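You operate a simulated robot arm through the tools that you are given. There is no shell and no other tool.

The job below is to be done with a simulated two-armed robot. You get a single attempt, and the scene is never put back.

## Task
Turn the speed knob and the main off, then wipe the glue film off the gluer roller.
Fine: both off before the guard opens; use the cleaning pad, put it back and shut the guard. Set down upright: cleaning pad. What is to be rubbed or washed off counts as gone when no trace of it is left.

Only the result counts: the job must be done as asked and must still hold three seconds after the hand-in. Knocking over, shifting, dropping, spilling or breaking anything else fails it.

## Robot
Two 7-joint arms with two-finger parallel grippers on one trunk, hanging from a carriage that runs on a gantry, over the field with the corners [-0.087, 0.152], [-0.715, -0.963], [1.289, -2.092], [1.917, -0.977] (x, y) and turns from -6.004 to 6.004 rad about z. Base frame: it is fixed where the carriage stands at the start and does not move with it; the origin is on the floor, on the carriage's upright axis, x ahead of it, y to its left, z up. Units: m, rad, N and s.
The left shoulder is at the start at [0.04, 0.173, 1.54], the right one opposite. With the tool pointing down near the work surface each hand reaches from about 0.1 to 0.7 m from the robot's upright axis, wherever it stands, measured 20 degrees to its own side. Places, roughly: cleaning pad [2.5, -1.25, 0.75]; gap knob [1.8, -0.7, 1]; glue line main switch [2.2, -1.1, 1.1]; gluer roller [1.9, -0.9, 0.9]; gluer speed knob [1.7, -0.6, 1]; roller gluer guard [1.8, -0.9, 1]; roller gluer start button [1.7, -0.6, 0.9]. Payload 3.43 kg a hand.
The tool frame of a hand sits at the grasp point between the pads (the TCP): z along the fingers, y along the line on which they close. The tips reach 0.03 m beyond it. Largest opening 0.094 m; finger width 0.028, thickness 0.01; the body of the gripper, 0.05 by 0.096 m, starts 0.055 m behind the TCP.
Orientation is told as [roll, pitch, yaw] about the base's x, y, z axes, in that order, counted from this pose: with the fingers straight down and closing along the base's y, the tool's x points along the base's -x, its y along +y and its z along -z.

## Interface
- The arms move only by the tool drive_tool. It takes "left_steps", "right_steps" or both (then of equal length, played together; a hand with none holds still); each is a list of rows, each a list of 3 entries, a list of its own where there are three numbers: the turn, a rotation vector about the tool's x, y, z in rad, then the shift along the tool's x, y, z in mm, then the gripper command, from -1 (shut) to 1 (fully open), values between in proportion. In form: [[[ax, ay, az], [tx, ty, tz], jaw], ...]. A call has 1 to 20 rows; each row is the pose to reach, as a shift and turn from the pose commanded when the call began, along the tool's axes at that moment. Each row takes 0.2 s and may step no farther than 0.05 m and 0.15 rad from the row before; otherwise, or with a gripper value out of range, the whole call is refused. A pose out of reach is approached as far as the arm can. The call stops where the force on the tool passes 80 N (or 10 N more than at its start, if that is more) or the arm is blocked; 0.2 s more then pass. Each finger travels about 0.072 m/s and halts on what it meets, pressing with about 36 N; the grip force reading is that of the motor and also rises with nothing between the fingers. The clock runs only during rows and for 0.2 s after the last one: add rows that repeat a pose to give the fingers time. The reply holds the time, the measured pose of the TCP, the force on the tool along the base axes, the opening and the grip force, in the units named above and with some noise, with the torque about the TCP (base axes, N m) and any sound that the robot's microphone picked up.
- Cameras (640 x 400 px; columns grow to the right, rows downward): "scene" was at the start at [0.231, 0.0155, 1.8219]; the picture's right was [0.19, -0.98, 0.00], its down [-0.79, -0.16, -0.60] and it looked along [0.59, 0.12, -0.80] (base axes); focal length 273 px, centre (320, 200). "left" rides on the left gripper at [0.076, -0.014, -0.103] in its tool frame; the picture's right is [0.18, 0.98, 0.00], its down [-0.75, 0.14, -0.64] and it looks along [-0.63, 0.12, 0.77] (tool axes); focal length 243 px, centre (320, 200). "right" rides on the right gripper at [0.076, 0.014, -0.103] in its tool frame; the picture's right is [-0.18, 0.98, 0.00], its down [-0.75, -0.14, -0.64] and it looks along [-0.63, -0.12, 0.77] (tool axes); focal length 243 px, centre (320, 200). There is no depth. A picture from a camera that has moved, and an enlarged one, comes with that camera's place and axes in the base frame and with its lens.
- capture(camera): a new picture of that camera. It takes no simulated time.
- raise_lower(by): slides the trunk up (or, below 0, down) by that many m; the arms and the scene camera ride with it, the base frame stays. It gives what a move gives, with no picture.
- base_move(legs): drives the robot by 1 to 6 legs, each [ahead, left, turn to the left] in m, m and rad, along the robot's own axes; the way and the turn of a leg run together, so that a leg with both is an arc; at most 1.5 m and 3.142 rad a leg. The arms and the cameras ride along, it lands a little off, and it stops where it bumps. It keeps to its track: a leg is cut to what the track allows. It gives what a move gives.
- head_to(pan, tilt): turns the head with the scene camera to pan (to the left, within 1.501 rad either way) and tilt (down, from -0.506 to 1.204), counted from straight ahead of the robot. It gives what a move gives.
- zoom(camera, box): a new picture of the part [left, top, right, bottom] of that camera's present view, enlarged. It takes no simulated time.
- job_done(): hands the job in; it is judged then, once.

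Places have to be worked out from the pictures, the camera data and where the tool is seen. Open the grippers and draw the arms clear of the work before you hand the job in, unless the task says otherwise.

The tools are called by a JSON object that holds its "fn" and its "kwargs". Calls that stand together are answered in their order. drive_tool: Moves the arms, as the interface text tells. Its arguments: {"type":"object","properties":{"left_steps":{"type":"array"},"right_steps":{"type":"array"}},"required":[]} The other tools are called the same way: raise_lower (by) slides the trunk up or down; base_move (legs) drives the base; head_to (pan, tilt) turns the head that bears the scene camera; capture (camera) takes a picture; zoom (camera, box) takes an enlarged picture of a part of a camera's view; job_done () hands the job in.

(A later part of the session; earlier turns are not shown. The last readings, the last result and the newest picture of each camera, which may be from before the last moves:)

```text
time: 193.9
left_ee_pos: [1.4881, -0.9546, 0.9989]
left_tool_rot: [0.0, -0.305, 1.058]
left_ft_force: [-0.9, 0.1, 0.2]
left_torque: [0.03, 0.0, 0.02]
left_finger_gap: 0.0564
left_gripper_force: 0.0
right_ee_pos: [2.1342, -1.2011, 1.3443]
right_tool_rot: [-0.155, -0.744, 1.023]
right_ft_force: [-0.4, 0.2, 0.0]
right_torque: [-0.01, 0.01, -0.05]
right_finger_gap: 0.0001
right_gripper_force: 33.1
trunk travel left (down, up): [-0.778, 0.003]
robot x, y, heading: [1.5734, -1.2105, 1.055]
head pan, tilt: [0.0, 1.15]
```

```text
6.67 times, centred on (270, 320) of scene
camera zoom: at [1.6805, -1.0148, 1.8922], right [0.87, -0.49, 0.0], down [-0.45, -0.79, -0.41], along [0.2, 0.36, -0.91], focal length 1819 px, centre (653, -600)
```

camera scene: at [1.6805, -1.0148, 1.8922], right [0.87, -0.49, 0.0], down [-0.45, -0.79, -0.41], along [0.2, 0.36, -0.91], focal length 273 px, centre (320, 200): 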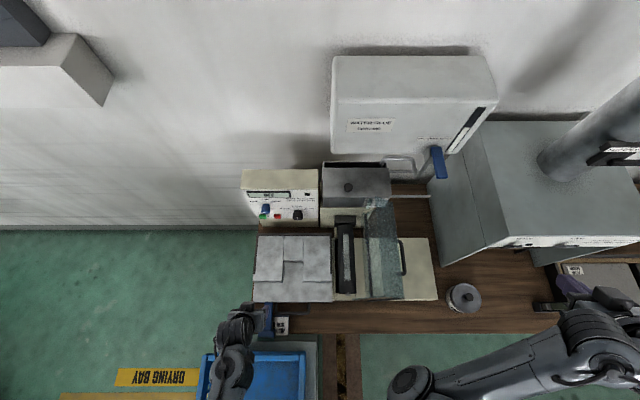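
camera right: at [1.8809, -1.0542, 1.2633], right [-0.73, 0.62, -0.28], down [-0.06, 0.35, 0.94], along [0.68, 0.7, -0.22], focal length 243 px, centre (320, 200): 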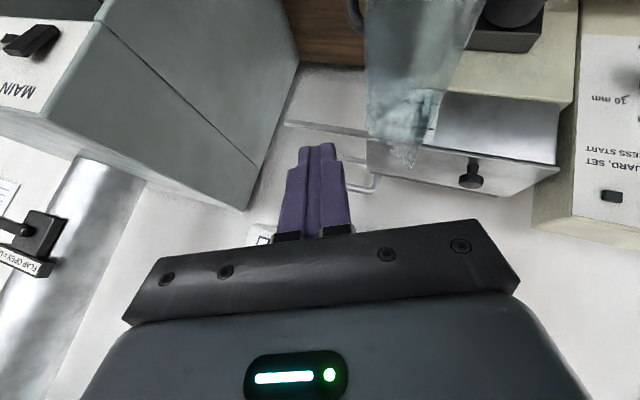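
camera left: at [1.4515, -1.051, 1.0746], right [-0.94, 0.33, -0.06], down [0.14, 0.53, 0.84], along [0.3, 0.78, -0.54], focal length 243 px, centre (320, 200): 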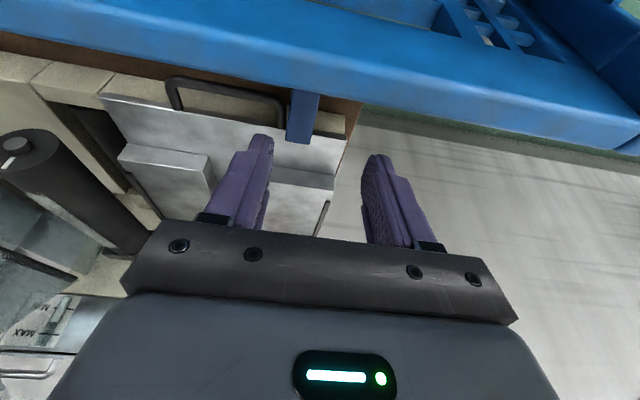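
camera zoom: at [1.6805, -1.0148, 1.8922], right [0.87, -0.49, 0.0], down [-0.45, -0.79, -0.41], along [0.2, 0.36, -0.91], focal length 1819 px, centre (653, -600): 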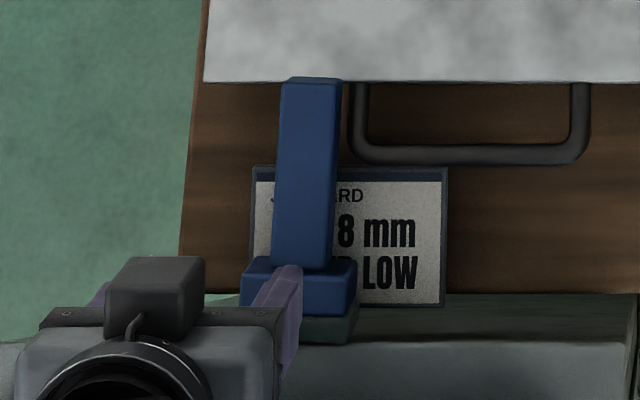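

The handle can be gripped between the tray handle and the pad's base, at about [1.519, -0.917, 0.838]. To keep the wrist camera off the crate rim I tilt the tool slightly outward (pitch +0.2) while moving above it.

{"fn": "drive_tool", "kwargs": {"left_steps": [[[0, 0.08, 0.01], [-6, -1, 4], 0.2], [[0, 0.17, 0.02], [-12, -3, 8], 0.2], [[0, 0.26, 0.03], [-18, -4, 16], 0.2], [[0, 0.35, 0.04], [-24, -6, 28], 0.2], [[0, 0.43, 0.05], [-30, -7, 40], 0.2], [[0, 0.5, 0.055], [-34, -8, 52], 0.2], [[0, 0.5, 0.055], [-34, -8, 52], 0.2]]}}

{"fn": "capture", "kwargs": {"camera": "left"}}

{"fn": "zoom", "kwargs": {"camera": "scene", "box": [220, 270, 340, 370]}}

```text
time: 195.5
left_ee_pos: [1.5195, -0.9166, 0.9637]
left_tool_rot: [0.003, 0.199, 1.003]
left_ft_force: [0.1, 1.0, 0.1]
left_torque: [0.01, 0.01, -0.01]
left_finger_gap: 0.0564
left_gripper_force: 0.1
right_ee_pos: [2.1331, -1.2017, 1.3442]
right_tool_rot: [-0.153, -0.744, 1.022]
right_ft_force: [-0.9, -0.5, -0.1]
right_torque: [0.0, 0.0, -0.01]
right_finger_gap: 0.0
right_gripper_force: 33.0
trunk travel left (down, up): [-0.778, 0.003]
robot x, y, heading: [1.5724, -1.2042, 1.048]
head pan, tilt: [0.0, 1.15]
```

```text
taken
camera left: at [1.504, -0.9696, 1.0784], right [-0.93, 0.38, 0.04], down [0.35, 0.81, 0.48], along [0.15, 0.46, -0.88], focal length 243 px, centre (320, 200)
```

left: 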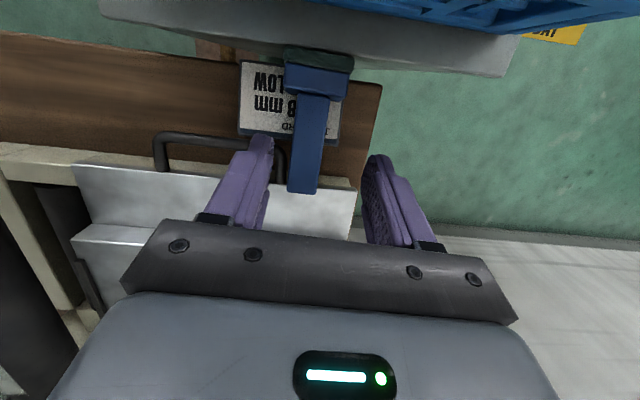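

```text
4.00 times, centred on (280, 320) of scene
camera zoom: at [1.6805, -1.0148, 1.8922], right [0.87, -0.49, 0.0], down [-0.45, -0.79, -0.41], along [0.2, 0.36, -0.91], focal length 1091 px, centre (480, -280)
```

zoom: 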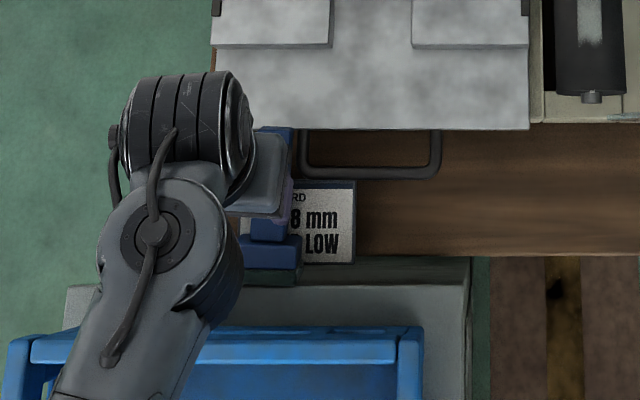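

A clear view: the pad handle lies nearly horizontal between tray and bench edge, centred between my fingers. I descend around the handle to z≈0.84.

{"fn": "drive_tool", "kwargs": {"left_steps": [[[0, 0.02, 0], [-4, -1, 20], 0.2], [[0, 0.04, 0], [-9, -3, 45], 0.2], [[0, 0.07, 0], [-14, -3, 70], 0.2], [[0, 0.1, 0], [-19, -3, 92], 0.2], [[0, 0.1, 0], [-22, -3, 110], 0.2], [[0, 0.1, 0], [-24, -3, 120], 0.2], [[0, 0.1, 0], [-24, -3, 120], 0.2]]}}

{"fn": "capture", "kwargs": {"camera": "left"}}

```text
time: 197.1
left_ee_pos: [1.5234, -0.9157, 0.8423]
left_tool_rot: [0.001, 0.293, 1.004]
left_ft_force: [-0.6, -1.6, 54.3]
left_torque: [-0.67, -1.75, -0.02]
left_finger_gap: 0.0567
left_gripper_force: 0.0
right_ee_pos: [2.1329, -1.2001, 1.3464]
right_tool_rot: [-0.152, -0.746, 1.019]
right_ft_force: [0.1, 0.9, -0.4]
right_torque: [-0.01, -0.03, 0.03]
right_finger_gap: 0.0
right_gripper_force: 32.6
trunk travel left (down, up): [-0.778, 0.003]
robot x, y, heading: [1.5722, -1.202, 1.055]
head pan, tilt: [0.0, 1.15]
```

```text
taken
camera left: at [1.5138, -0.9591, 0.9631], right [-0.92, 0.38, 0.05], down [0.37, 0.84, 0.4], along [0.11, 0.39, -0.92], focal length 243 px, centre (320, 200)
```

left: 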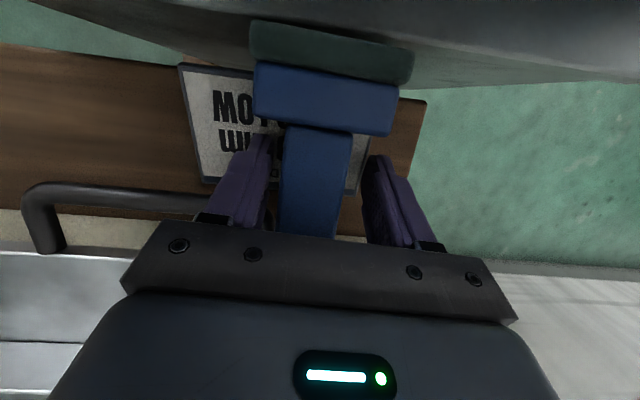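

The right finger touches the tray handle (54 N). I back up 12 mm, narrow the jaws and shift slightly left and outward before going down again.

{"fn": "drive_tool", "kwargs": {"left_steps": [[[0, 0, 0], [1.5, 0, -5.7], 0.2], [[0, 0, 0], [3.5, 0, -11.5], 0], [[0, 0, 0], [11, 4, -9], -0.04], [[0, 0, 0], [11, 4, -9], -0.04], [[0, 0, 0], [10, 4, -5], -0.04], [[0, 0, 0], [8.5, 4, 0], -0.04]]}}

{"fn": "capture", "kwargs": {"camera": "left"}}

```text
time: 198.5
left_ee_pos: [1.5152, -0.9199, 0.843]
left_tool_rot: [0.002, 0.297, 1.004]
left_ft_force: [-1.6, -5.1, 51.1]
left_torque: [-0.24, -0.52, -0.07]
left_finger_gap: 0.0452
left_gripper_force: 0.1
right_ee_pos: [2.1319, -1.1999, 1.3473]
right_tool_rot: [-0.151, -0.744, 1.021]
right_ft_force: [-0.4, 0.5, 0.6]
right_torque: [-0.01, 0.0, 0.01]
right_finger_gap: 0.0
right_gripper_force: 33.0
trunk travel left (down, up): [-0.778, 0.003]
robot x, y, heading: [1.5748, -1.2061, 1.06]
head pan, tilt: [0.0, 1.15]
```

```text
taken
camera left: at [1.5046, -0.9652, 0.9643], right [-0.92, 0.38, 0.06], down [0.37, 0.84, 0.39], along [0.1, 0.38, -0.92], focal length 243 px, centre (320, 200)
```

left: 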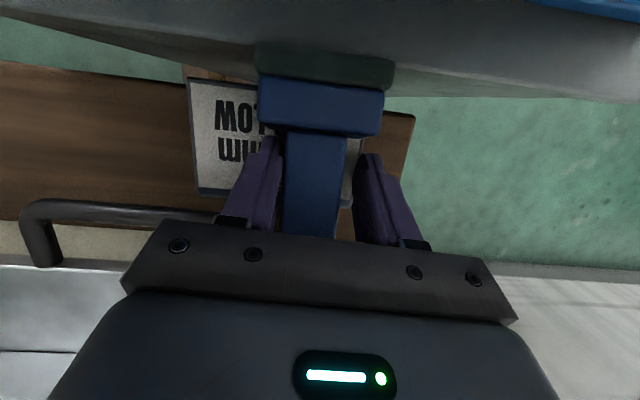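

The fingertips are resting on the job-card block; the handle is within the pads at this depth. I raise 4 mm to unload and close the jaws on the handle.

{"fn": "drive_tool", "kwargs": {"left_steps": [[[0, 0, 0], [1.2, 0, -3.8], -0.04], [[0, 0, 0], [1.2, 0, -3.8], -0.2], [[0, 0, 0], [1.2, 0, -3.8], -0.4], [[0, 0, 0], [1.2, 0, -3.8], -0.7], [[0, 0, 0], [1.2, 0, -3.8], -1], [[0, 0, 0], [1.2, 0, -3.8], -1]]}}

{"fn": "capture", "kwargs": {"camera": "left"}}

```text
time: 199.9
left_ee_pos: [1.5161, -0.9218, 0.8451]
left_tool_rot: [0.001, 0.297, 1.003]
left_ft_force: [5.8, 4.0, 1.4]
left_torque: [-0.04, -0.02, 0.31]
left_finger_gap: 0.0335
left_gripper_force: 36.4
right_ee_pos: [2.1335, -1.2006, 1.3454]
right_tool_rot: [-0.154, -0.743, 1.024]
right_ft_force: [0.0, -0.7, 0.6]
right_torque: [0.01, 0.02, -0.01]
right_finger_gap: 0.0
right_gripper_force: 32.4
trunk travel left (down, up): [-0.778, 0.003]
robot x, y, heading: [1.574, -1.2081, 1.056]
head pan, tilt: [0.0, 1.15]
```

```text
taken
camera left: at [1.5051, -0.9653, 0.9653], right [-0.92, 0.38, 0.06], down [0.37, 0.84, 0.39], along [0.1, 0.39, -0.92], focal length 243 px, centre (320, 200)
```

left: 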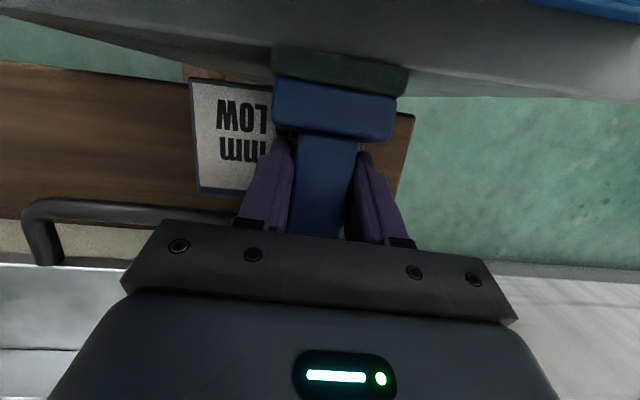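

Gripped firmly. I lift the pad straight up 16 cm.

{"fn": "drive_tool", "kwargs": {"left_steps": [[[0, 0, 0], [3, 0, -10], -1], [[0, 0, 0], [9, 0, -29], -1], [[0, 0, 0], [18, 0, -57], -1], [[0, 0, 0], [26, 0, -86], -1], [[0, 0, 0], [35, 0, -115], -1], [[0, 0, 0], [44, 0, -143], -1], [[0, 0, 0], [47, 0, -153], -1]]}}

{"fn": "capture", "kwargs": {"camera": "left"}}

{"fn": "zoom", "kwargs": {"camera": "scene", "box": [220, 270, 340, 370]}}

```text
time: 201.5
left_ee_pos: [1.5161, -0.9231, 1.006]
left_tool_rot: [0.0, 0.298, 1.004]
left_ft_force: [0.0, -0.8, -1.4]
left_torque: [0.02, -0.04, -0.02]
left_finger_gap: 0.0334
left_gripper_force: 36.2
right_ee_pos: [2.1333, -1.2017, 1.3452]
right_tool_rot: [-0.153, -0.744, 1.024]
right_ft_force: [0.7, 0.0, 1.0]
right_torque: [0.0, -0.02, 0.03]
right_finger_gap: 0.0001
right_gripper_force: 33.4
trunk travel left (down, up): [-0.778, 0.003]
robot x, y, heading: [1.5714, -1.2045, 1.058]
head pan, tilt: [0.0, 1.15]
```

```text
taken
camera left: at [1.5058, -0.9674, 1.1266], right [-0.92, 0.38, 0.06], down [0.37, 0.84, 0.39], along [0.1, 0.38, -0.92], focal length 243 px, centre (320, 200)
```

left: 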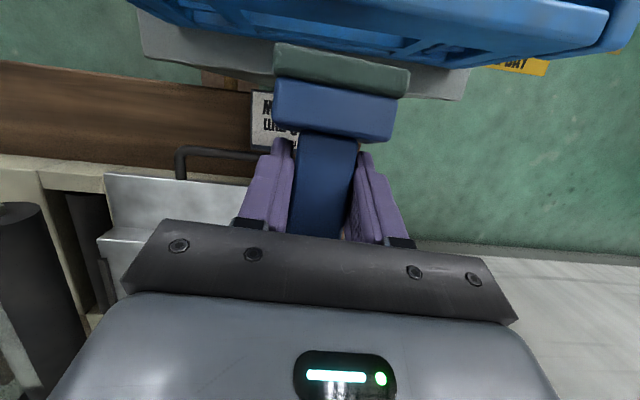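

```text
4.00 times, centred on (280, 320) of scene
camera zoom: at [1.6805, -1.0148, 1.8922], right [0.87, -0.49, 0.0], down [-0.45, -0.79, -0.41], along [0.2, 0.36, -0.91], focal length 1091 px, centre (480, -280)
```

zoom: 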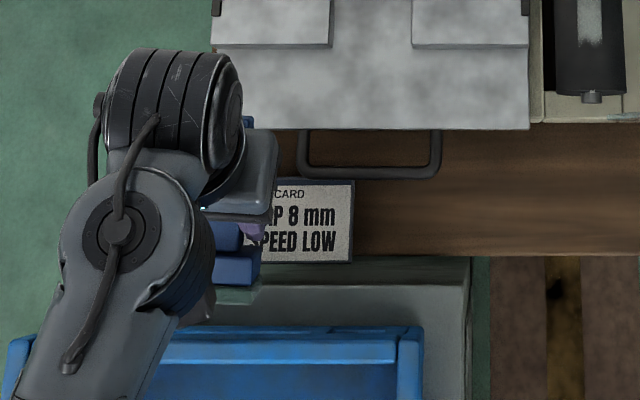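

Pad held, roughly perpendicular to the fingers with its base on the operator side. I'll swing it base-down by pressing the protruding handle end on the tray's front edge. First I move to a free stretch of that edge (along≈0.11) with the tool vertical.

{"fn": "drive_tool", "kwargs": {"left_steps": [[[0.002, -0.04, -0.006], [-3, -15, -4], -1], [[0.004, -0.08, -0.013], [-7, -35, -8], -1], [[0.006, -0.12, -0.02], [-10, -55, -12], -1], [[0.008, -0.16, -0.026], [-14, -75, -16], -1], [[0.01, -0.2, -0.033], [-17, -95, -20], -1], [[0.012, -0.24, -0.04], [-21, -115, -24], -1], [[0.014, -0.27, -0.046], [-24, -133, -27], -1], [[0.016, -0.298, -0.052], [-28, -148, -29], -1], [[0.016, -0.298, -0.052], [-28, -148, -29], -1]]}}

{"fn": "capture", "kwargs": {"camera": "left"}}

{"fn": "zoom", "kwargs": {"camera": "scene", "box": [240, 240, 400, 370]}}

```text
time: 203.5
left_ee_pos: [1.6574, -0.9711, 1.0239]
left_tool_rot: [-0.004, -0.002, 1.058]
left_ft_force: [-0.5, -0.5, -1.1]
left_torque: [0.01, 0.0, 0.0]
left_finger_gap: 0.0334
left_gripper_force: 35.8
right_ee_pos: [2.1341, -1.2006, 1.3453]
right_tool_rot: [-0.154, -0.742, 1.022]
right_ft_force: [0.6, 1.3, 0.2]
right_torque: [-0.03, 0.0, 0.03]
right_finger_gap: 0.0002
right_gripper_force: 33.1
trunk travel left (down, up): [-0.778, 0.003]
robot x, y, heading: [1.575, -1.2059, 1.056]
head pan, tilt: [0.0, 1.15]
```

```text
taken
camera left: at [1.6342, -1.0449, 1.1269], right [-0.95, 0.32, -0.01], down [0.24, 0.73, 0.64], along [0.21, 0.61, -0.77], focal length 243 px, centre (320, 200)
```

left: 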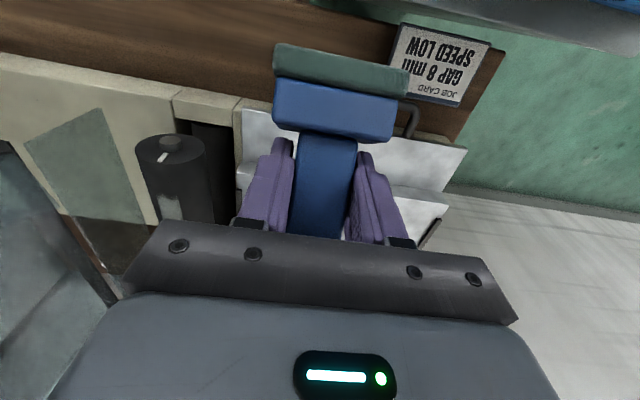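

```text
3.08 times, centred on (320, 305) of scene
camera zoom: at [1.6805, -1.0148, 1.8922], right [0.87, -0.49, 0.0], down [-0.45, -0.79, -0.41], along [0.2, 0.36, -0.91], focal length 839 px, centre (320, -123)
```

zoom: 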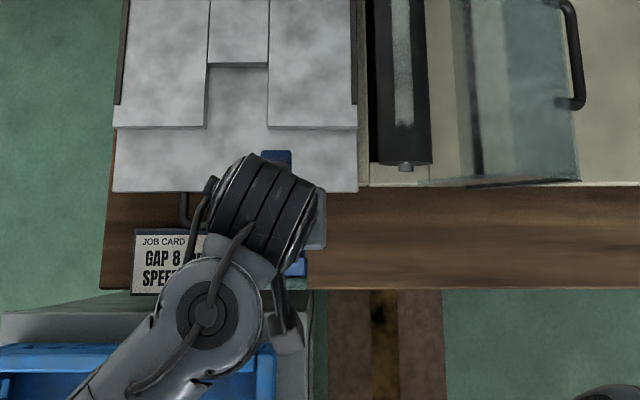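

Pad is horizontal, gripped just above its base, handle end pointing to the wall over the tray. I shift 18 mm toward the wall and lower until the handle touches the tray's edge.

{"fn": "drive_tool", "kwargs": {"left_steps": [[[0, 0, 0], [-8, 0, 10], -1], [[0, 0, 0], [-18, 0, 30], -1], [[0, 0, 0], [-18, 0, 60], -1], [[0, 0, 0], [-18, 0, 85], -1], [[0, 0, 0], [-18, 0, 105], -1], [[0, 0, 0], [-18, 0, 118], -1], [[0, 0, 0], [-18, 0, 124], -1]]}}

{"fn": "capture", "kwargs": {"camera": "left"}}

```text
time: 205.1
left_ee_pos: [1.6668, -0.9581, 0.9004]
left_tool_rot: [-0.003, 0.0, 1.058]
left_ft_force: [-0.2, -0.2, -0.4]
left_torque: [0.03, -0.01, 0.0]
left_finger_gap: 0.0337
left_gripper_force: 35.9
right_ee_pos: [2.1337, -1.2015, 1.3446]
right_tool_rot: [-0.155, -0.744, 1.023]
right_ft_force: [-0.6, -0.5, -0.4]
right_torque: [0.0, -0.01, -0.01]
right_finger_gap: 0.0
right_gripper_force: 32.5
trunk travel left (down, up): [-0.778, 0.003]
robot x, y, heading: [1.5761, -1.2101, 1.061]
head pan, tilt: [0.0, 1.15]
```

```text
taken
camera left: at [1.6435, -1.0297, 1.0039], right [-0.95, 0.32, -0.01], down [0.24, 0.73, 0.64], along [0.21, 0.61, -0.77], focal length 243 px, centre (320, 200)
```

left: 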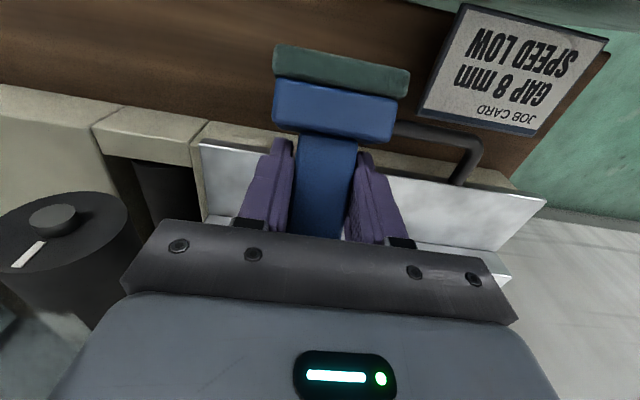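

No contact yet at z 0.900. I continue down in 4 mm steps through contact, watching the force.

{"fn": "drive_tool", "kwargs": {"left_steps": [[[0, 0, 0], [0, 0, 4], -1], [[0, 0, 0], [0, 0, 8], -1], [[0, 0, 0], [0, 0, 12], -1], [[0, 0, 0], [0, 0, 16], -1], [[0, 0, 0], [0, 0, 20], -1], [[0, 0, 0], [0, 0, 24], -1]]}}

{"fn": "capture", "kwargs": {"camera": "left"}}

```text
time: 206.5
left_ee_pos: [1.6674, -0.9565, 0.8769]
left_tool_rot: [-0.006, 0.0, 1.057]
left_ft_force: [0.4, -0.2, 4.1]
left_torque: [-0.03, 0.18, 0.01]
left_finger_gap: 0.0336
left_gripper_force: 36.3
right_ee_pos: [2.1329, -1.201, 1.345]
right_tool_rot: [-0.154, -0.744, 1.023]
right_ft_force: [-1.1, -0.4, -0.5]
right_torque: [0.01, -0.01, -0.02]
right_finger_gap: 0.0
right_gripper_force: 32.9
trunk travel left (down, up): [-0.778, 0.003]
robot x, y, heading: [1.5758, -1.2051, 1.055]
head pan, tilt: [0.0, 1.15]
```

```text
taken
camera left: at [1.6432, -1.03, 0.9796], right [-0.95, 0.32, -0.01], down [0.24, 0.73, 0.64], along [0.21, 0.61, -0.77], focal length 243 px, centre (320, 200)
```

left: 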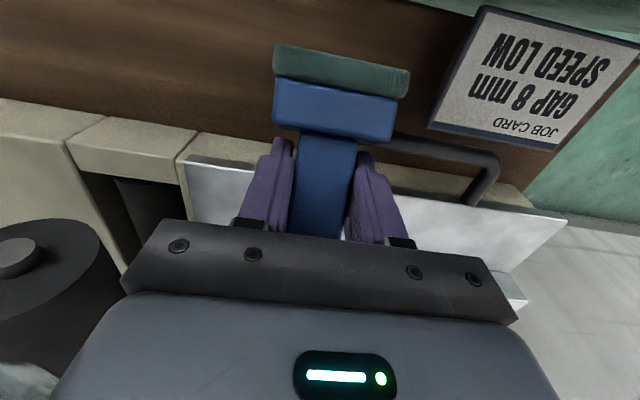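

The base is touching the tray handle on its left. I raise 10 mm, move 25 mm right, and go down again.

{"fn": "drive_tool", "kwargs": {"left_steps": [[[0, 0, 0], [0, 0, -5], -1], [[0, 0, 0], [0, -8, -10], -1], [[0, 0, 0], [0, -17, -10], -1], [[0, 0, 0], [0, -26, -10], -1], [[0, 0, 0], [0, -26, -4], -1], [[0, 0, 0], [0, -26, 2], -1], [[0, 0, 0], [0, -26, 6], -1], [[0, 0, 0], [0, -26, 10], -1]]}}

{"fn": "capture", "kwargs": {"camera": "left"}}

```text
time: 208.2
left_ee_pos: [1.6985, -0.974, 0.8739]
left_tool_rot: [-0.018, 0.002, 1.058]
left_ft_force: [-6.3, -12.3, 48.6]
left_torque: [0.12, 1.44, 0.45]
left_finger_gap: 0.034
left_gripper_force: 35.8
right_ee_pos: [2.1335, -1.202, 1.3454]
right_tool_rot: [-0.153, -0.743, 1.023]
right_ft_force: [-0.2, -0.6, 0.9]
right_torque: [-0.01, -0.01, 0.02]
right_finger_gap: 0.0002
right_gripper_force: 32.8
trunk travel left (down, up): [-0.778, 0.003]
robot x, y, heading: [1.5731, -1.2077, 1.055]
head pan, tilt: [0.0, 1.15]
stopped in row 8 (left hand): the force on the tool passed its limit at 95 N (the readings are from after the stop); the commanded pose is now the measured one
```

```text
taken
camera left: at [1.6725, -1.0467, 0.9774], right [-0.95, 0.32, -0.02], down [0.24, 0.73, 0.64], along [0.22, 0.6, -0.77], focal length 243 px, centre (320, 200)
```

left: 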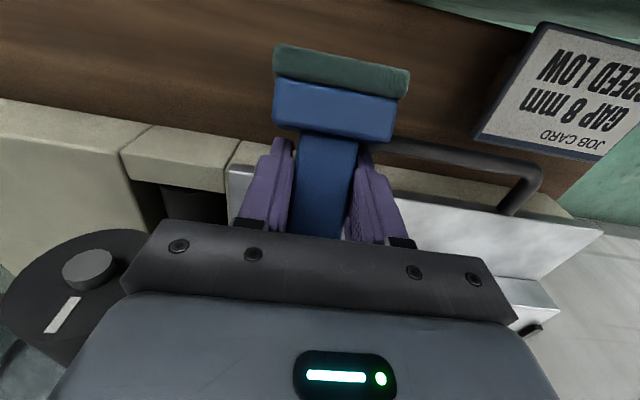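

The left finger landed on the tray handle's right leg. I raise 10 mm, shift 9 mm further right, and lower again gently.

{"fn": "drive_tool", "kwargs": {"left_steps": [[[0, 0, 0], [0, 0, -6], -1], [[0, 0, 0], [0, -5, -12], -1], [[0, 0, 0], [0, -10, -12], -1], [[0, 0, 0], [0, -10, -7], -1], [[0, 0, 0], [0, -10, -3], -1], [[0, 0, 0], [0, -10, 1], -1], [[0, 0, 0], [0, -10, 4], -1]]}}

{"fn": "capture", "kwargs": {"camera": "left"}}

```text
time: 209.8
left_ee_pos: [1.6953, -0.9783, 0.864]
left_tool_rot: [-0.002, 0.005, 1.052]
left_ft_force: [15.5, -8.6, 16.6]
left_torque: [0.09, 0.0, -0.11]
left_finger_gap: 0.0337
left_gripper_force: 35.9
right_ee_pos: [2.1363, -1.2033, 1.347]
right_tool_rot: [-0.157, -0.743, 1.025]
right_ft_force: [-0.4, -0.6, 0.4]
right_torque: [0.03, 0.01, 0.0]
right_finger_gap: 0.0
right_gripper_force: 33.0
trunk travel left (down, up): [-0.778, 0.003]
robot x, y, heading: [1.5692, -1.206, 1.056]
head pan, tilt: [0.0, 1.15]
```

```text
taken
camera left: at [1.6712, -1.0506, 0.9669], right [-0.94, 0.33, 0.0], down [0.25, 0.73, 0.64], along [0.21, 0.6, -0.77], focal length 243 px, centre (320, 200)
```

left: 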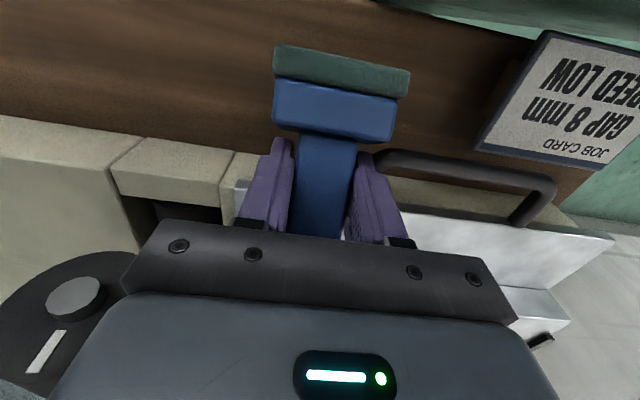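

The finger rubs the handle leg sideways. I shift another 6 mm right and continue lowering in small steps.

{"fn": "drive_tool", "kwargs": {"left_steps": [[[0, 0, 0], [0, -3, -4], -1], [[0, 0, 0], [0, -7, -4], -1], [[0, 0, 0], [0, -7, 1], -1], [[0, 0, 0], [0, -7, 5], -1], [[0, 0, 0], [0, -7, 9], -1], [[0, 0, 0], [0, -7, 13], -1], [[0, 0, 0], [0, -7, 17], -1]]}}

{"fn": "capture", "kwargs": {"camera": "left"}}

```text
time: 210.9
left_ee_pos: [1.6917, -0.9814, 0.8515]
left_tool_rot: [0.01, -0.001, 1.02]
left_ft_force: [35.9, -30.4, 37.9]
left_torque: [0.29, 0.38, 0.11]
left_finger_gap: 0.0334
left_gripper_force: 36.0
right_ee_pos: [2.1395, -1.2077, 1.3477]
right_tool_rot: [-0.161, -0.745, 1.027]
right_ft_force: [0.2, 0.3, 0.5]
right_torque: [0.0, 0.04, 0.0]
right_finger_gap: 0.0
right_gripper_force: 33.3
trunk travel left (down, up): [-0.778, 0.003]
robot x, y, heading: [1.5703, -1.2072, 1.056]
head pan, tilt: [0.0, 1.15]
stopped in row 5 (left hand): the force on the tool passed its limit at 84 N (the readings are from after the stop); the commanded pose is now the measured one
```

```text
taken
camera left: at [1.6669, -1.0545, 0.9537], right [-0.93, 0.36, 0.01], down [0.28, 0.71, 0.64], along [0.22, 0.6, -0.77], focal length 243 px, centre (320, 200)
```

left: 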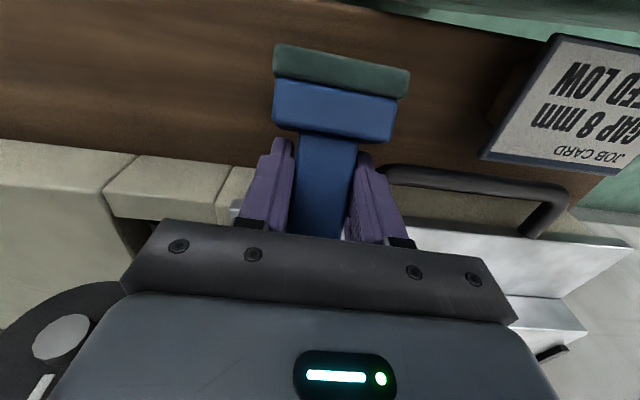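

The left arm is near its own limit here (working right in front of the body). I raise the hand and re-stand 15 cm further right so that it works on its own side.

{"fn": "drive_tool", "kwargs": {"left_steps": [[[0, 0, 0], [0, 0, -10], -1], [[0, 0, 0], [0, 3, -30], -1], [[0, 0, 0], [0, 6, -60], -1], [[0, 0, 0], [0, 10, -90], -1], [[0, 0, 0], [0, 10, -130], -1], [[0, 0, 0], [0, 10, -160], -1]]}}

{"fn": "capture", "kwargs": {"camera": "scene"}}

```text
time: 212.3
left_ee_pos: [1.6763, -0.9747, 1.0114]
left_tool_rot: [0.02, 0.007, 1.033]
left_ft_force: [-0.6, 0.4, -1.4]
left_torque: [0.02, -0.03, -0.01]
left_finger_gap: 0.0337
left_gripper_force: 36.1
right_ee_pos: [2.1337, -1.2015, 1.3454]
right_tool_rot: [-0.154, -0.743, 1.021]
right_ft_force: [-0.4, 0.8, -0.3]
right_torque: [-0.01, 0.01, 0.01]
right_finger_gap: 0.0
right_gripper_force: 33.1
trunk travel left (down, up): [-0.778, 0.003]
robot x, y, heading: [1.5755, -1.2106, 1.054]
head pan, tilt: [0.0, 1.15]
```

```text
taken
camera scene: at [1.681, -1.0152, 1.8922], right [0.87, -0.49, 0.0], down [-0.45, -0.79, -0.41], along [0.2, 0.36, -0.91], focal length 273 px, centre (320, 200)
```

scene: 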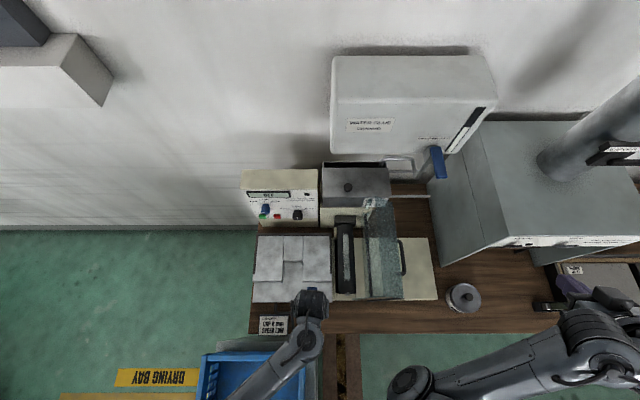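

I raise the left hand to z≈1.15 and then shift the base right and slightly back.

{"fn": "drive_tool", "kwargs": {"left_steps": [[[0, -0.03, 0], [8, 5, -25], -1], [[0, -0.06, 0], [16, 10, -55], -1], [[0, -0.1, 0], [24, 15, -85], -1], [[0, -0.15, 0], [30, 20, -115], -1], [[0, -0.2, 0], [30, 20, -140], -1]]}}

{"fn": "base_move", "kwargs": {"legs": [[-0.08, -0.16, 0]]}}

{"fn": "capture", "kwargs": {"camera": "scene"}}

```text
time: 213.6
left_ee_pos: [1.6442, -0.9926, 1.1501]
left_tool_rot: [0.023, -0.191, 1.024]
left_ft_force: [0.2, 0.8, -0.5]
left_torque: [0.01, -0.01, 0.01]
left_finger_gap: 0.0334
left_gripper_force: 35.9
right_ee_pos: [2.1339, -1.2015, 1.3454]
right_tool_rot: [-0.154, -0.745, 1.021]
right_ft_force: [-0.6, 0.0, 0.1]
right_torque: [0.0, 0.02, 0.03]
right_finger_gap: 0.0001
right_gripper_force: 33.6
trunk travel left (down, up): [-0.778, 0.003]
robot x, y, heading: [1.5743, -1.2093, 1.061]
head pan, tilt: [0.0, 1.15]
```

```text
time: 215.1
left_ee_pos: [1.7467, -1.143, 1.151]
left_tool_rot: [0.021, -0.191, 1.024]
left_ft_force: [0.6, 0.1, -0.9]
left_torque: [0.03, -0.02, 0.01]
left_finger_gap: 0.0336
left_gripper_force: 35.8
right_ee_pos: [2.2365, -1.3524, 1.345]
right_tool_rot: [-0.153, -0.745, 1.021]
right_ft_force: [0.4, 0.4, 0.3]
right_torque: [0.0, 0.01, -0.03]
right_finger_gap: 0.0
right_gripper_force: 32.8
trunk travel left (down, up): [-0.778, 0.003]
robot x, y, heading: [1.6775, -1.36, 1.05]
head pan, tilt: [0.0, 1.15]
```

```text
taken
camera scene: at [1.7839, -1.1656, 1.8922], right [0.87, -0.49, 0.0], down [-0.45, -0.79, -0.41], along [0.2, 0.35, -0.91], focal length 273 px, centre (320, 200)
```

scene: 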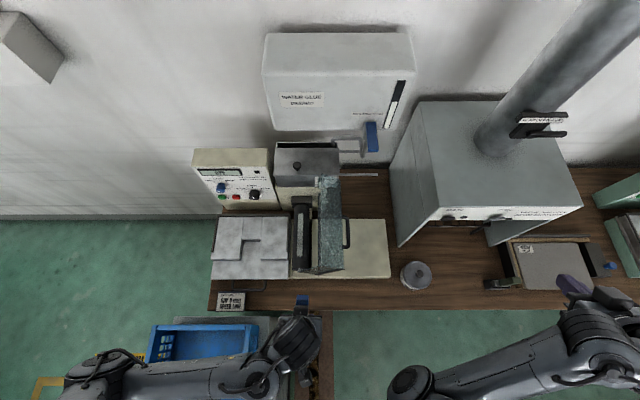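

Good stance for the left arm. I move the left hand over the free piece of tray edge (along≈0.15), tool vertical, at z≈1.02.

{"fn": "drive_tool", "kwargs": {"left_steps": [[[0, 0.03, -0.005], [0, 20, 0], -1], [[-0.001, 0.06, -0.01], [0, 45, 0], -1], [[-0.002, 0.09, -0.015], [0, 70, 0], -1], [[-0.003, 0.12, -0.02], [0, 95, 0], -1], [[-0.004, 0.15, -0.025], [0, 119, 0], -1], [[-0.005, 0.17, -0.03], [-24, 120, 38], -1], [[-0.006, 0.191, -0.033], [-48, 121, 76], -1], [[-0.006, 0.191, -0.033], [-72, 122, 114], -1], [[-0.006, 0.191, -0.033], [-97, 123, 151], -1], [[-0.006, 0.191, -0.033], [-97, 123, 151], -1]]}}

{"fn": "capture", "kwargs": {"camera": "left"}}

{"fn": "zoom", "kwargs": {"camera": "scene", "box": [200, 200, 340, 320]}}

```text
time: 217.3
left_ee_pos: [1.7049, -0.9716, 1.0231]
left_tool_rot: [0.024, -0.005, 1.063]
left_ft_force: [-0.2, 0.4, -0.5]
left_torque: [0.01, 0.02, -0.02]
left_finger_gap: 0.0334
left_gripper_force: 36.4
right_ee_pos: [2.2374, -1.3527, 1.346]
right_tool_rot: [-0.154, -0.744, 1.02]
right_ft_force: [-0.7, 0.9, -0.1]
right_torque: [0.03, 0.01, -0.01]
right_finger_gap: 0.0
right_gripper_force: 33.4
trunk travel left (down, up): [-0.778, 0.003]
robot x, y, heading: [1.6774, -1.3572, 1.056]
head pan, tilt: [0.0, 1.15]
```

```text
taken
camera left: at [1.6836, -1.0456, 1.1261], right [-0.95, 0.32, 0.02], down [0.26, 0.72, 0.65], along [0.19, 0.62, -0.76], focal length 243 px, centre (320, 200)
```

left: 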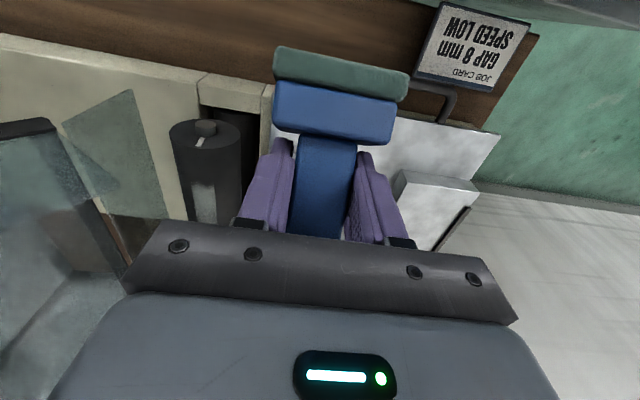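

```text
3.33 times, centred on (270, 260) of scene
camera zoom: at [1.7839, -1.1656, 1.8922], right [0.87, -0.49, 0.0], down [-0.45, -0.79, -0.41], along [0.2, 0.36, -0.91], focal length 909 px, centre (487, 0)
```

zoom: 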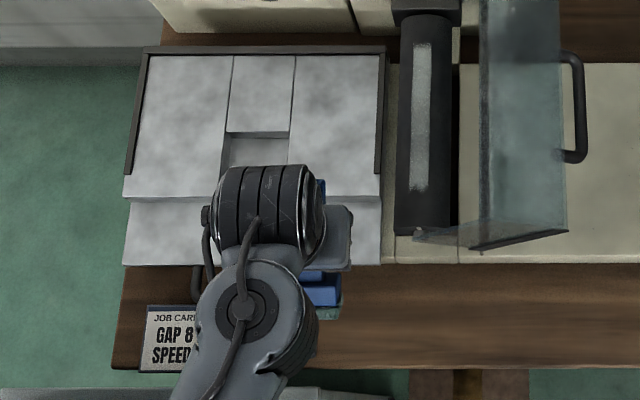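

Positioned at along 0.148, e2 0.093. I lower to z≈0.88 and then on in small steps.

{"fn": "drive_tool", "kwargs": {"left_steps": [[[0, 0, 0], [2, 0, 20], -1], [[0, 0, 0], [4, 0, 50], -1], [[0, 0, 0], [4, 0, 80], -1], [[0, 0, 0], [4, 0, 110], -1], [[0, 0, 0], [4, 0, 130], -1], [[0, 0, 0], [4, 0, 142], -1], [[0, 0, 0], [4, 0, 148], -1], [[0, 0, 0], [4, 0, 153], -1], [[0, 0, 0], [4, 0, 158], -1]]}}

{"fn": "capture", "kwargs": {"camera": "left"}}

```text
time: 219.3
left_ee_pos: [1.6998, -0.972, 0.8668]
left_tool_rot: [0.023, -0.003, 1.064]
left_ft_force: [0.5, -0.1, -0.5]
left_torque: [0.03, -0.02, 0.0]
left_finger_gap: 0.0335
left_gripper_force: 36.0
right_ee_pos: [2.2363, -1.3541, 1.3449]
right_tool_rot: [-0.154, -0.743, 1.02]
right_ft_force: [1.2, 0.8, -0.5]
right_torque: [0.01, 0.03, 0.02]
right_finger_gap: 0.0
right_gripper_force: 32.7
trunk travel left (down, up): [-0.778, 0.003]
robot x, y, heading: [1.6784, -1.3544, 1.052]
head pan, tilt: [0.0, 1.15]
```

```text
taken
camera left: at [1.6786, -1.047, 0.9687], right [-0.95, 0.32, 0.02], down [0.26, 0.72, 0.65], along [0.19, 0.62, -0.76], focal length 243 px, centre (320, 200)
```

left: 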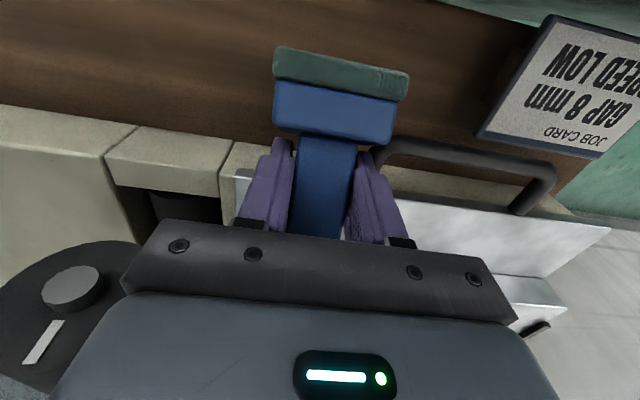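

No contact yet and the tray-handle leg is very near the left finger; I nudge 5 mm right and continue down in 3 mm steps.

{"fn": "drive_tool", "kwargs": {"left_steps": [[[0, 0, 0], [0, -5, 0], -1], [[0, 0, 0], [0, -6, 3], -1], [[0, 0, 0], [0, -6, 6], -1], [[0, 0, 0], [0, -6, 9], -1], [[0, 0, 0], [0, -6, 12], -1], [[0, 0, 0], [0, -6, 15], -1]]}}

{"fn": "capture", "kwargs": {"camera": "left"}}

```text
time: 220.7
left_ee_pos: [1.7044, -0.9756, 0.8507]
left_tool_rot: [0.023, -0.004, 1.062]
left_ft_force: [-1.1, 0.8, 0.4]
left_torque: [0.01, -0.03, -0.01]
left_finger_gap: 0.034
left_gripper_force: 35.9
right_ee_pos: [2.2372, -1.3536, 1.3456]
right_tool_rot: [-0.152, -0.743, 1.019]
right_ft_force: [-0.2, -0.3, -1.4]
right_torque: [-0.01, -0.04, -0.01]
right_finger_gap: 0.0001
right_gripper_force: 33.4
trunk travel left (down, up): [-0.778, 0.003]
robot x, y, heading: [1.6787, -1.3575, 1.054]
head pan, tilt: [0.0, 1.15]
```

```text
taken
camera left: at [1.6826, -1.0502, 0.9534], right [-0.95, 0.32, 0.02], down [0.26, 0.72, 0.65], along [0.19, 0.62, -0.76], focal length 243 px, centre (320, 200)
```

left: 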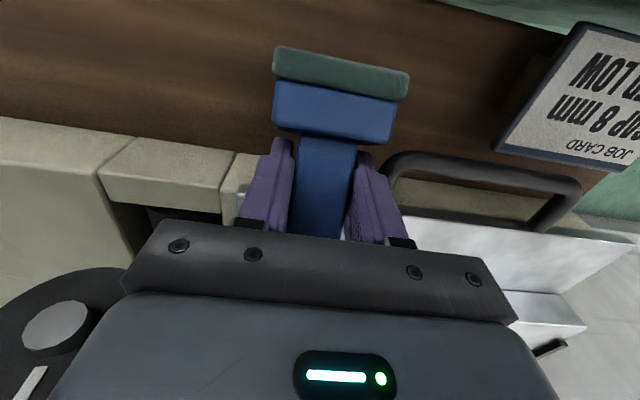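

Still free at 0.851. I continue down in 3 mm steps.

{"fn": "drive_tool", "kwargs": {"left_steps": [[[0, 0, 0], [0, 0, 3], -1], [[0, 0, 0], [0, 0, 6], -1], [[0, 0, 0], [0, 0, 9], -1], [[0, 0, 0], [0, 0, 12], -1]]}}

```text
time: 221.7
left_ee_pos: [1.703, -0.9757, 0.8394]
left_tool_rot: [0.024, -0.002, 1.064]
left_ft_force: [-3.1, -6.9, 23.6]
left_torque: [0.32, -0.51, -0.14]
left_finger_gap: 0.0338
left_gripper_force: 36.0
right_ee_pos: [2.2361, -1.3535, 1.3455]
right_tool_rot: [-0.151, -0.744, 1.02]
right_ft_force: [0.1, 0.1, -0.6]
right_torque: [0.01, 0.0, 0.04]
right_finger_gap: 0.0003
right_gripper_force: 33.3
trunk travel left (down, up): [-0.778, 0.003]
robot x, y, heading: [1.6758, -1.3567, 1.055]
head pan, tilt: [0.0, 1.15]
```

The handle now bears on the tray edge (24 N, lever ≈22 mm). I keep pressing down to pivot the pad base-downward.

{"fn": "drive_tool", "kwargs": {"left_steps": [[[0, 0, 0], [0, 0, 3], -1], [[0, 0, 0], [0, 0, 6], -1], [[0, 0, 0], [0, 0, 9], -1], [[0, 0, 0], [0, 0, 12], -1], [[0, 0, 0], [0, 0, 15], -1], [[0, 0, 0], [0, 0, 18], -1]]}}

{"fn": "capture", "kwargs": {"camera": "left"}}

```text
time: 223.1
left_ee_pos: [1.7043, -0.9734, 0.8203]
left_tool_rot: [0.023, -0.003, 1.063]
left_ft_force: [-5.4, -14.5, 55.0]
left_torque: [1.0, -0.99, -0.22]
left_finger_gap: 0.0342
left_gripper_force: 36.0
right_ee_pos: [2.2365, -1.3526, 1.3451]
right_tool_rot: [-0.152, -0.744, 1.02]
right_ft_force: [-0.3, -0.1, 0.2]
right_torque: [0.06, 0.0, -0.02]
right_finger_gap: 0.0001
right_gripper_force: 32.7
trunk travel left (down, up): [-0.778, 0.003]
robot x, y, heading: [1.6793, -1.3583, 1.056]
head pan, tilt: [0.0, 1.15]
```

```text
taken
camera left: at [1.682, -1.0489, 0.9236], right [-0.95, 0.32, 0.02], down [0.26, 0.72, 0.65], along [0.19, 0.62, -0.76], focal length 243 px, centre (320, 200)
```

left: 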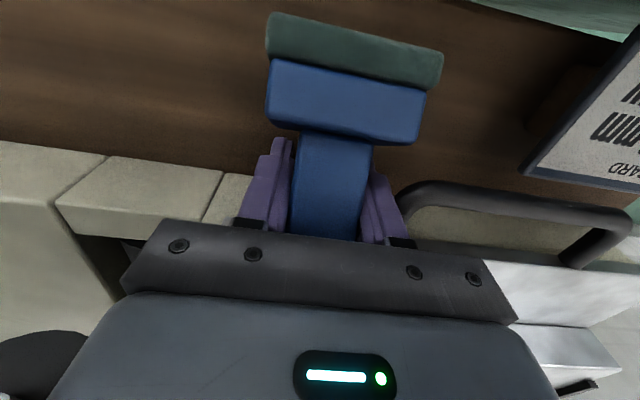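

The pad slid up the fingers rather than pivoting. Instead I'll lower the trunk so the left hand can point horizontally ahead, which brings the pad upright. First lift the hand, then lower the trunk in stages.

{"fn": "drive_tool", "kwargs": {"left_steps": [[[0, 0, 0], [0, 0, -15], -1], [[0, -0.05, 0], [5, 0, -45], -1], [[0, -0.1, 0], [10, 0, -80], -1], [[0, -0.2, 0], [10, 0, -120], -1], [[0, -0.3, 0], [10, 0, -160], -1], [[0, -0.4, 0], [10, 0, -200], -1], [[0, -0.5, 0], [10, 0, -240], -1], [[0, -0.6, 0], [5, 0, -280], -1], [[0, -0.7, 0], [0, 0, -310], -1]]}}

{"fn": "capture", "kwargs": {"camera": "left"}}

```text
time: 225.1
left_ee_pos: [1.7092, -0.9795, 1.1322]
left_tool_rot: [0.031, -0.704, 1.043]
left_ft_force: [0.4, -0.5, -1.5]
left_torque: [0.0, 0.01, 0.0]
left_finger_gap: 0.0335
left_gripper_force: 36.1
right_ee_pos: [2.2372, -1.3532, 1.3456]
right_tool_rot: [-0.153, -0.745, 1.02]
right_ft_force: [-0.1, 0.3, -0.7]
right_torque: [-0.03, -0.01, -0.02]
right_finger_gap: 0.0001
right_gripper_force: 32.3
trunk travel left (down, up): [-0.778, 0.003]
robot x, y, heading: [1.6782, -1.3587, 1.056]
head pan, tilt: [0.0, 1.15]
```

```text
taken
camera left: at [1.6637, -1.0949, 1.1611], right [-0.93, 0.36, -0.1], down [-0.03, 0.2, 0.98], along [0.37, 0.91, -0.17], focal length 243 px, centre (320, 200)
```

left: 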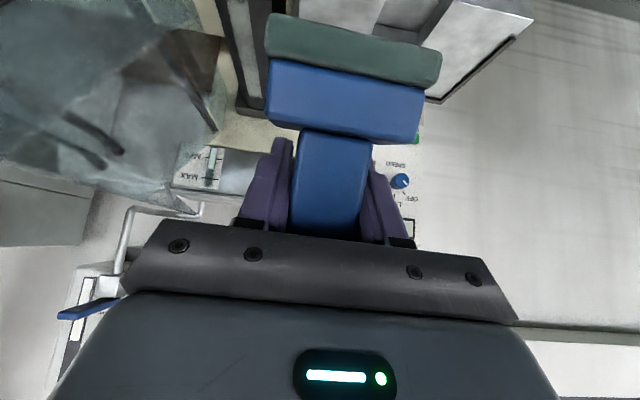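

The hand takes lean 0.7 without strain. I lower the trunk 20 cm and continue leaning toward horizontal while raising the hand slightly.

{"fn": "raise_lower", "kwargs": {"by": -0.15}}

{"fn": "drive_tool", "kwargs": {"left_steps": [[[0, -0.08, 0], [-8, 0, -3], -1], [[0, -0.16, 0], [-16, 0, -6], -1], [[0, -0.24, 0], [-26, 0, -8], -1], [[0, -0.32, 0], [-36, 0, -10], -1], [[0, -0.4, 0], [-46, 0, -10], -1], [[0, -0.48, 0], [-56, 0, -10], -1], [[0, -0.56, 0], [-66, 0, -10], -1], [[0, -0.64, 0], [-76, 0, -8], -1], [[0, -0.7, 0], [-84, 0, -6], -1], [[0, -0.7, 0], [-84, 0, -6], -1]]}}

{"fn": "capture", "kwargs": {"camera": "scene"}}

```text
time: 226.8
left_ee_pos: [1.7106, -0.9784, 0.9821]
left_tool_rot: [0.032, -0.703, 1.043]
left_ft_force: [-0.1, -0.4, -1.6]
left_torque: [0.02, 0.0, 0.03]
left_finger_gap: 0.0337
left_gripper_force: 36.2
right_ee_pos: [2.2367, -1.3528, 1.195]
right_tool_rot: [-0.153, -0.744, 1.019]
right_ft_force: [0.3, 0.4, 0.3]
right_torque: [0.0, 0.01, 0.02]
right_finger_gap: 0.0001
right_gripper_force: 32.8
trunk travel left (down, up): [-0.628, 0.153]
robot x, y, heading: [1.6787, -1.3604, 1.054]
head pan, tilt: [0.0, 1.15]
```

```text
time: 229.0
left_ee_pos: [1.7415, -0.927, 1.0424]
left_tool_rot: [0.14, -1.401, 0.924]
left_ft_force: [0.0, 0.6, -1.1]
left_torque: [0.01, -0.01, 0.0]
left_finger_gap: 0.034
left_gripper_force: 35.6
right_ee_pos: [2.237, -1.3536, 1.1953]
right_tool_rot: [-0.153, -0.744, 1.02]
right_ft_force: [0.4, 0.5, 0.0]
right_torque: [-0.01, -0.02, 0.01]
right_finger_gap: 0.0
right_gripper_force: 33.4
trunk travel left (down, up): [-0.628, 0.153]
robot x, y, heading: [1.6747, -1.3585, 1.055]
head pan, tilt: [0.0, 1.15]
```

```text
taken
camera scene: at [1.7839, -1.1656, 1.7422], right [0.87, -0.49, 0.0], down [-0.45, -0.79, -0.41], along [0.2, 0.35, -0.91], focal length 273 px, centre (320, 200)
```

scene: 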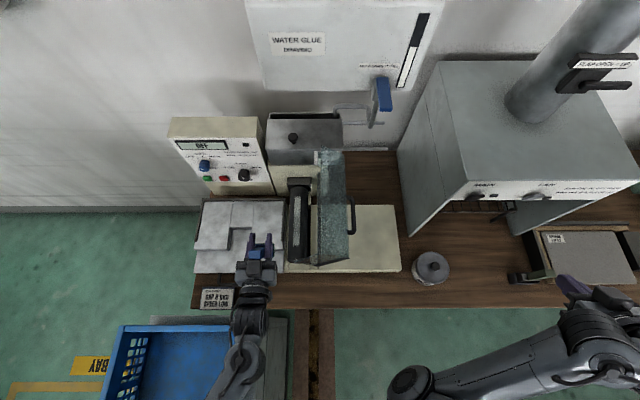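

The left hand reaches a lean of 1.4 rad with no strain: the pad should be almost upright. I zoom in to check.

{"fn": "zoom", "kwargs": {"camera": "scene", "box": [200, 190, 340, 310]}}

{"fn": "capture", "kwargs": {"camera": "left"}}

```text
3.33 times, centred on (270, 250) of scene
camera zoom: at [1.7839, -1.1656, 1.7422], right [0.87, -0.49, 0.0], down [-0.45, -0.79, -0.41], along [0.2, 0.35, -0.91], focal length 909 px, centre (487, 33)
```

zoom: 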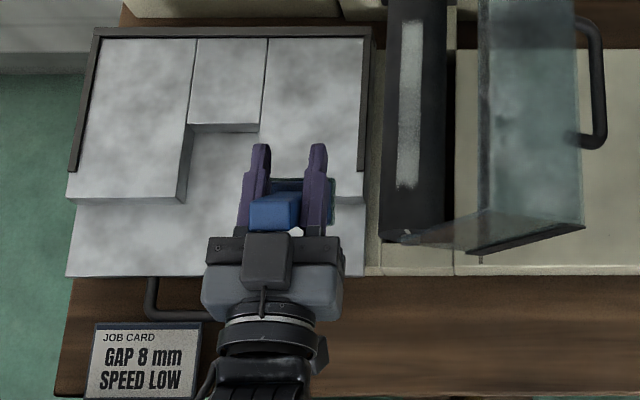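

```text
taken
camera left: at [1.6981, -1.0327, 0.9837], right [-0.88, 0.45, -0.16], down [-0.35, -0.38, 0.85], along [0.33, 0.8, 0.5], focal length 243 px, centre (320, 200)
```

left: 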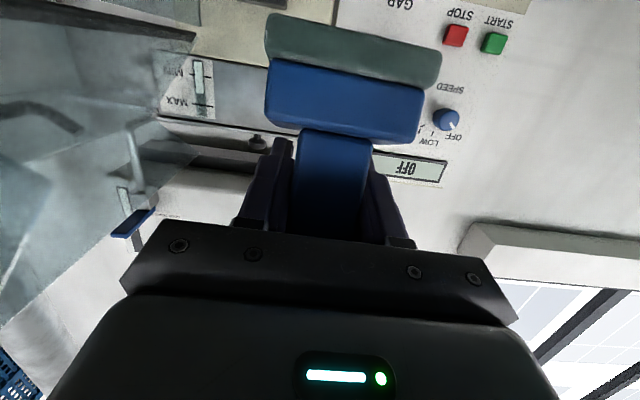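

The geometry works out: at this lean the pad is upright, its scrub face ~6.5 cm below the TCP. I now swing the tool direction ~1.1 rad to the right (over the tray), so the hand approaches the roller from the left, clear of the guard's end panel.

{"fn": "drive_tool", "kwargs": {"left_steps": [[[0.108, -0.003, 0.018], [0, 0, 0], -1], [[0.217, -0.005, 0.037], [0, 0, 0], -1], [[0.326, -0.008, 0.055], [0, 0, 0], -1], [[0.434, -0.01, 0.074], [0, 0, 0], -1], [[0.543, -0.013, 0.092], [0, 0, 0], -1], [[0.651, -0.016, 0.11], [0, 0, 0], -1], [[0.76, -0.018, 0.129], [0, 0, 0], -1], [[0.868, -0.021, 0.147], [0, 0, 0], -1], [[0.977, -0.023, 0.166], [0, 0, 0], -1], [[1.085, -0.026, 0.184], [0, 0, 0], -1], [[1.085, -0.026, 0.184], [0, 0, 0], -1]]}}

{"fn": "capture", "kwargs": {"camera": "left"}}

{"fn": "zoom", "kwargs": {"camera": "scene", "box": [180, 170, 360, 310]}}

```text
time: 231.4
left_ee_pos: [1.7405, -0.9279, 1.0418]
left_tool_rot: [0.135, -1.401, -0.174]
left_ft_force: [0.8, -0.4, -1.5]
left_torque: [0.01, 0.0, -0.01]
left_finger_gap: 0.0338
left_gripper_force: 35.8
right_ee_pos: [2.2362, -1.354, 1.194]
right_tool_rot: [-0.154, -0.744, 1.021]
right_ft_force: [-0.8, -0.6, -1.0]
right_torque: [-0.03, -0.03, 0.03]
right_finger_gap: 0.0
right_gripper_force: 33.4
trunk travel left (down, up): [-0.628, 0.153]
robot x, y, heading: [1.6785, -1.3574, 1.053]
head pan, tilt: [0.0, 1.15]
```

```text
taken
camera left: at [1.6274, -0.9352, 0.9831], right [0.01, 0.99, -0.16], down [-0.5, 0.14, 0.85], along [0.87, 0.07, 0.5], focal length 243 px, centre (320, 200)
```

left: 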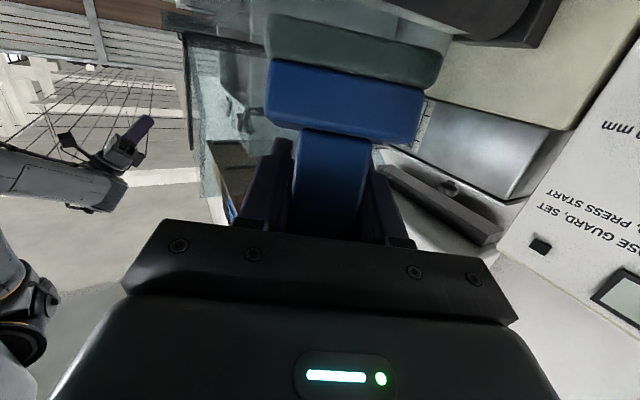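

```text
2.86 times, centred on (270, 240) of scene
camera zoom: at [1.7839, -1.1657, 1.7422], right [0.87, -0.49, 0.0], down [-0.45, -0.79, -0.41], along [0.2, 0.35, -0.91], focal length 779 px, centre (463, 86)
```

zoom: 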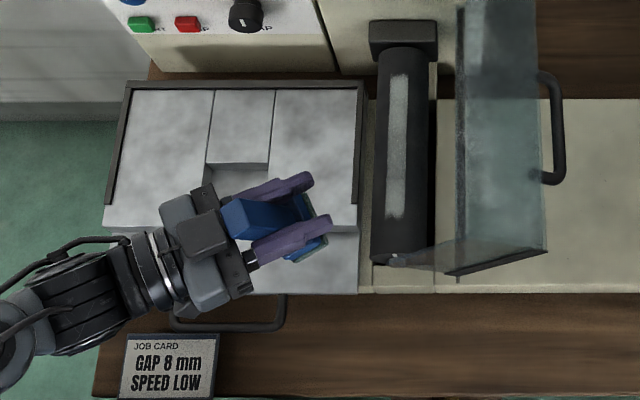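

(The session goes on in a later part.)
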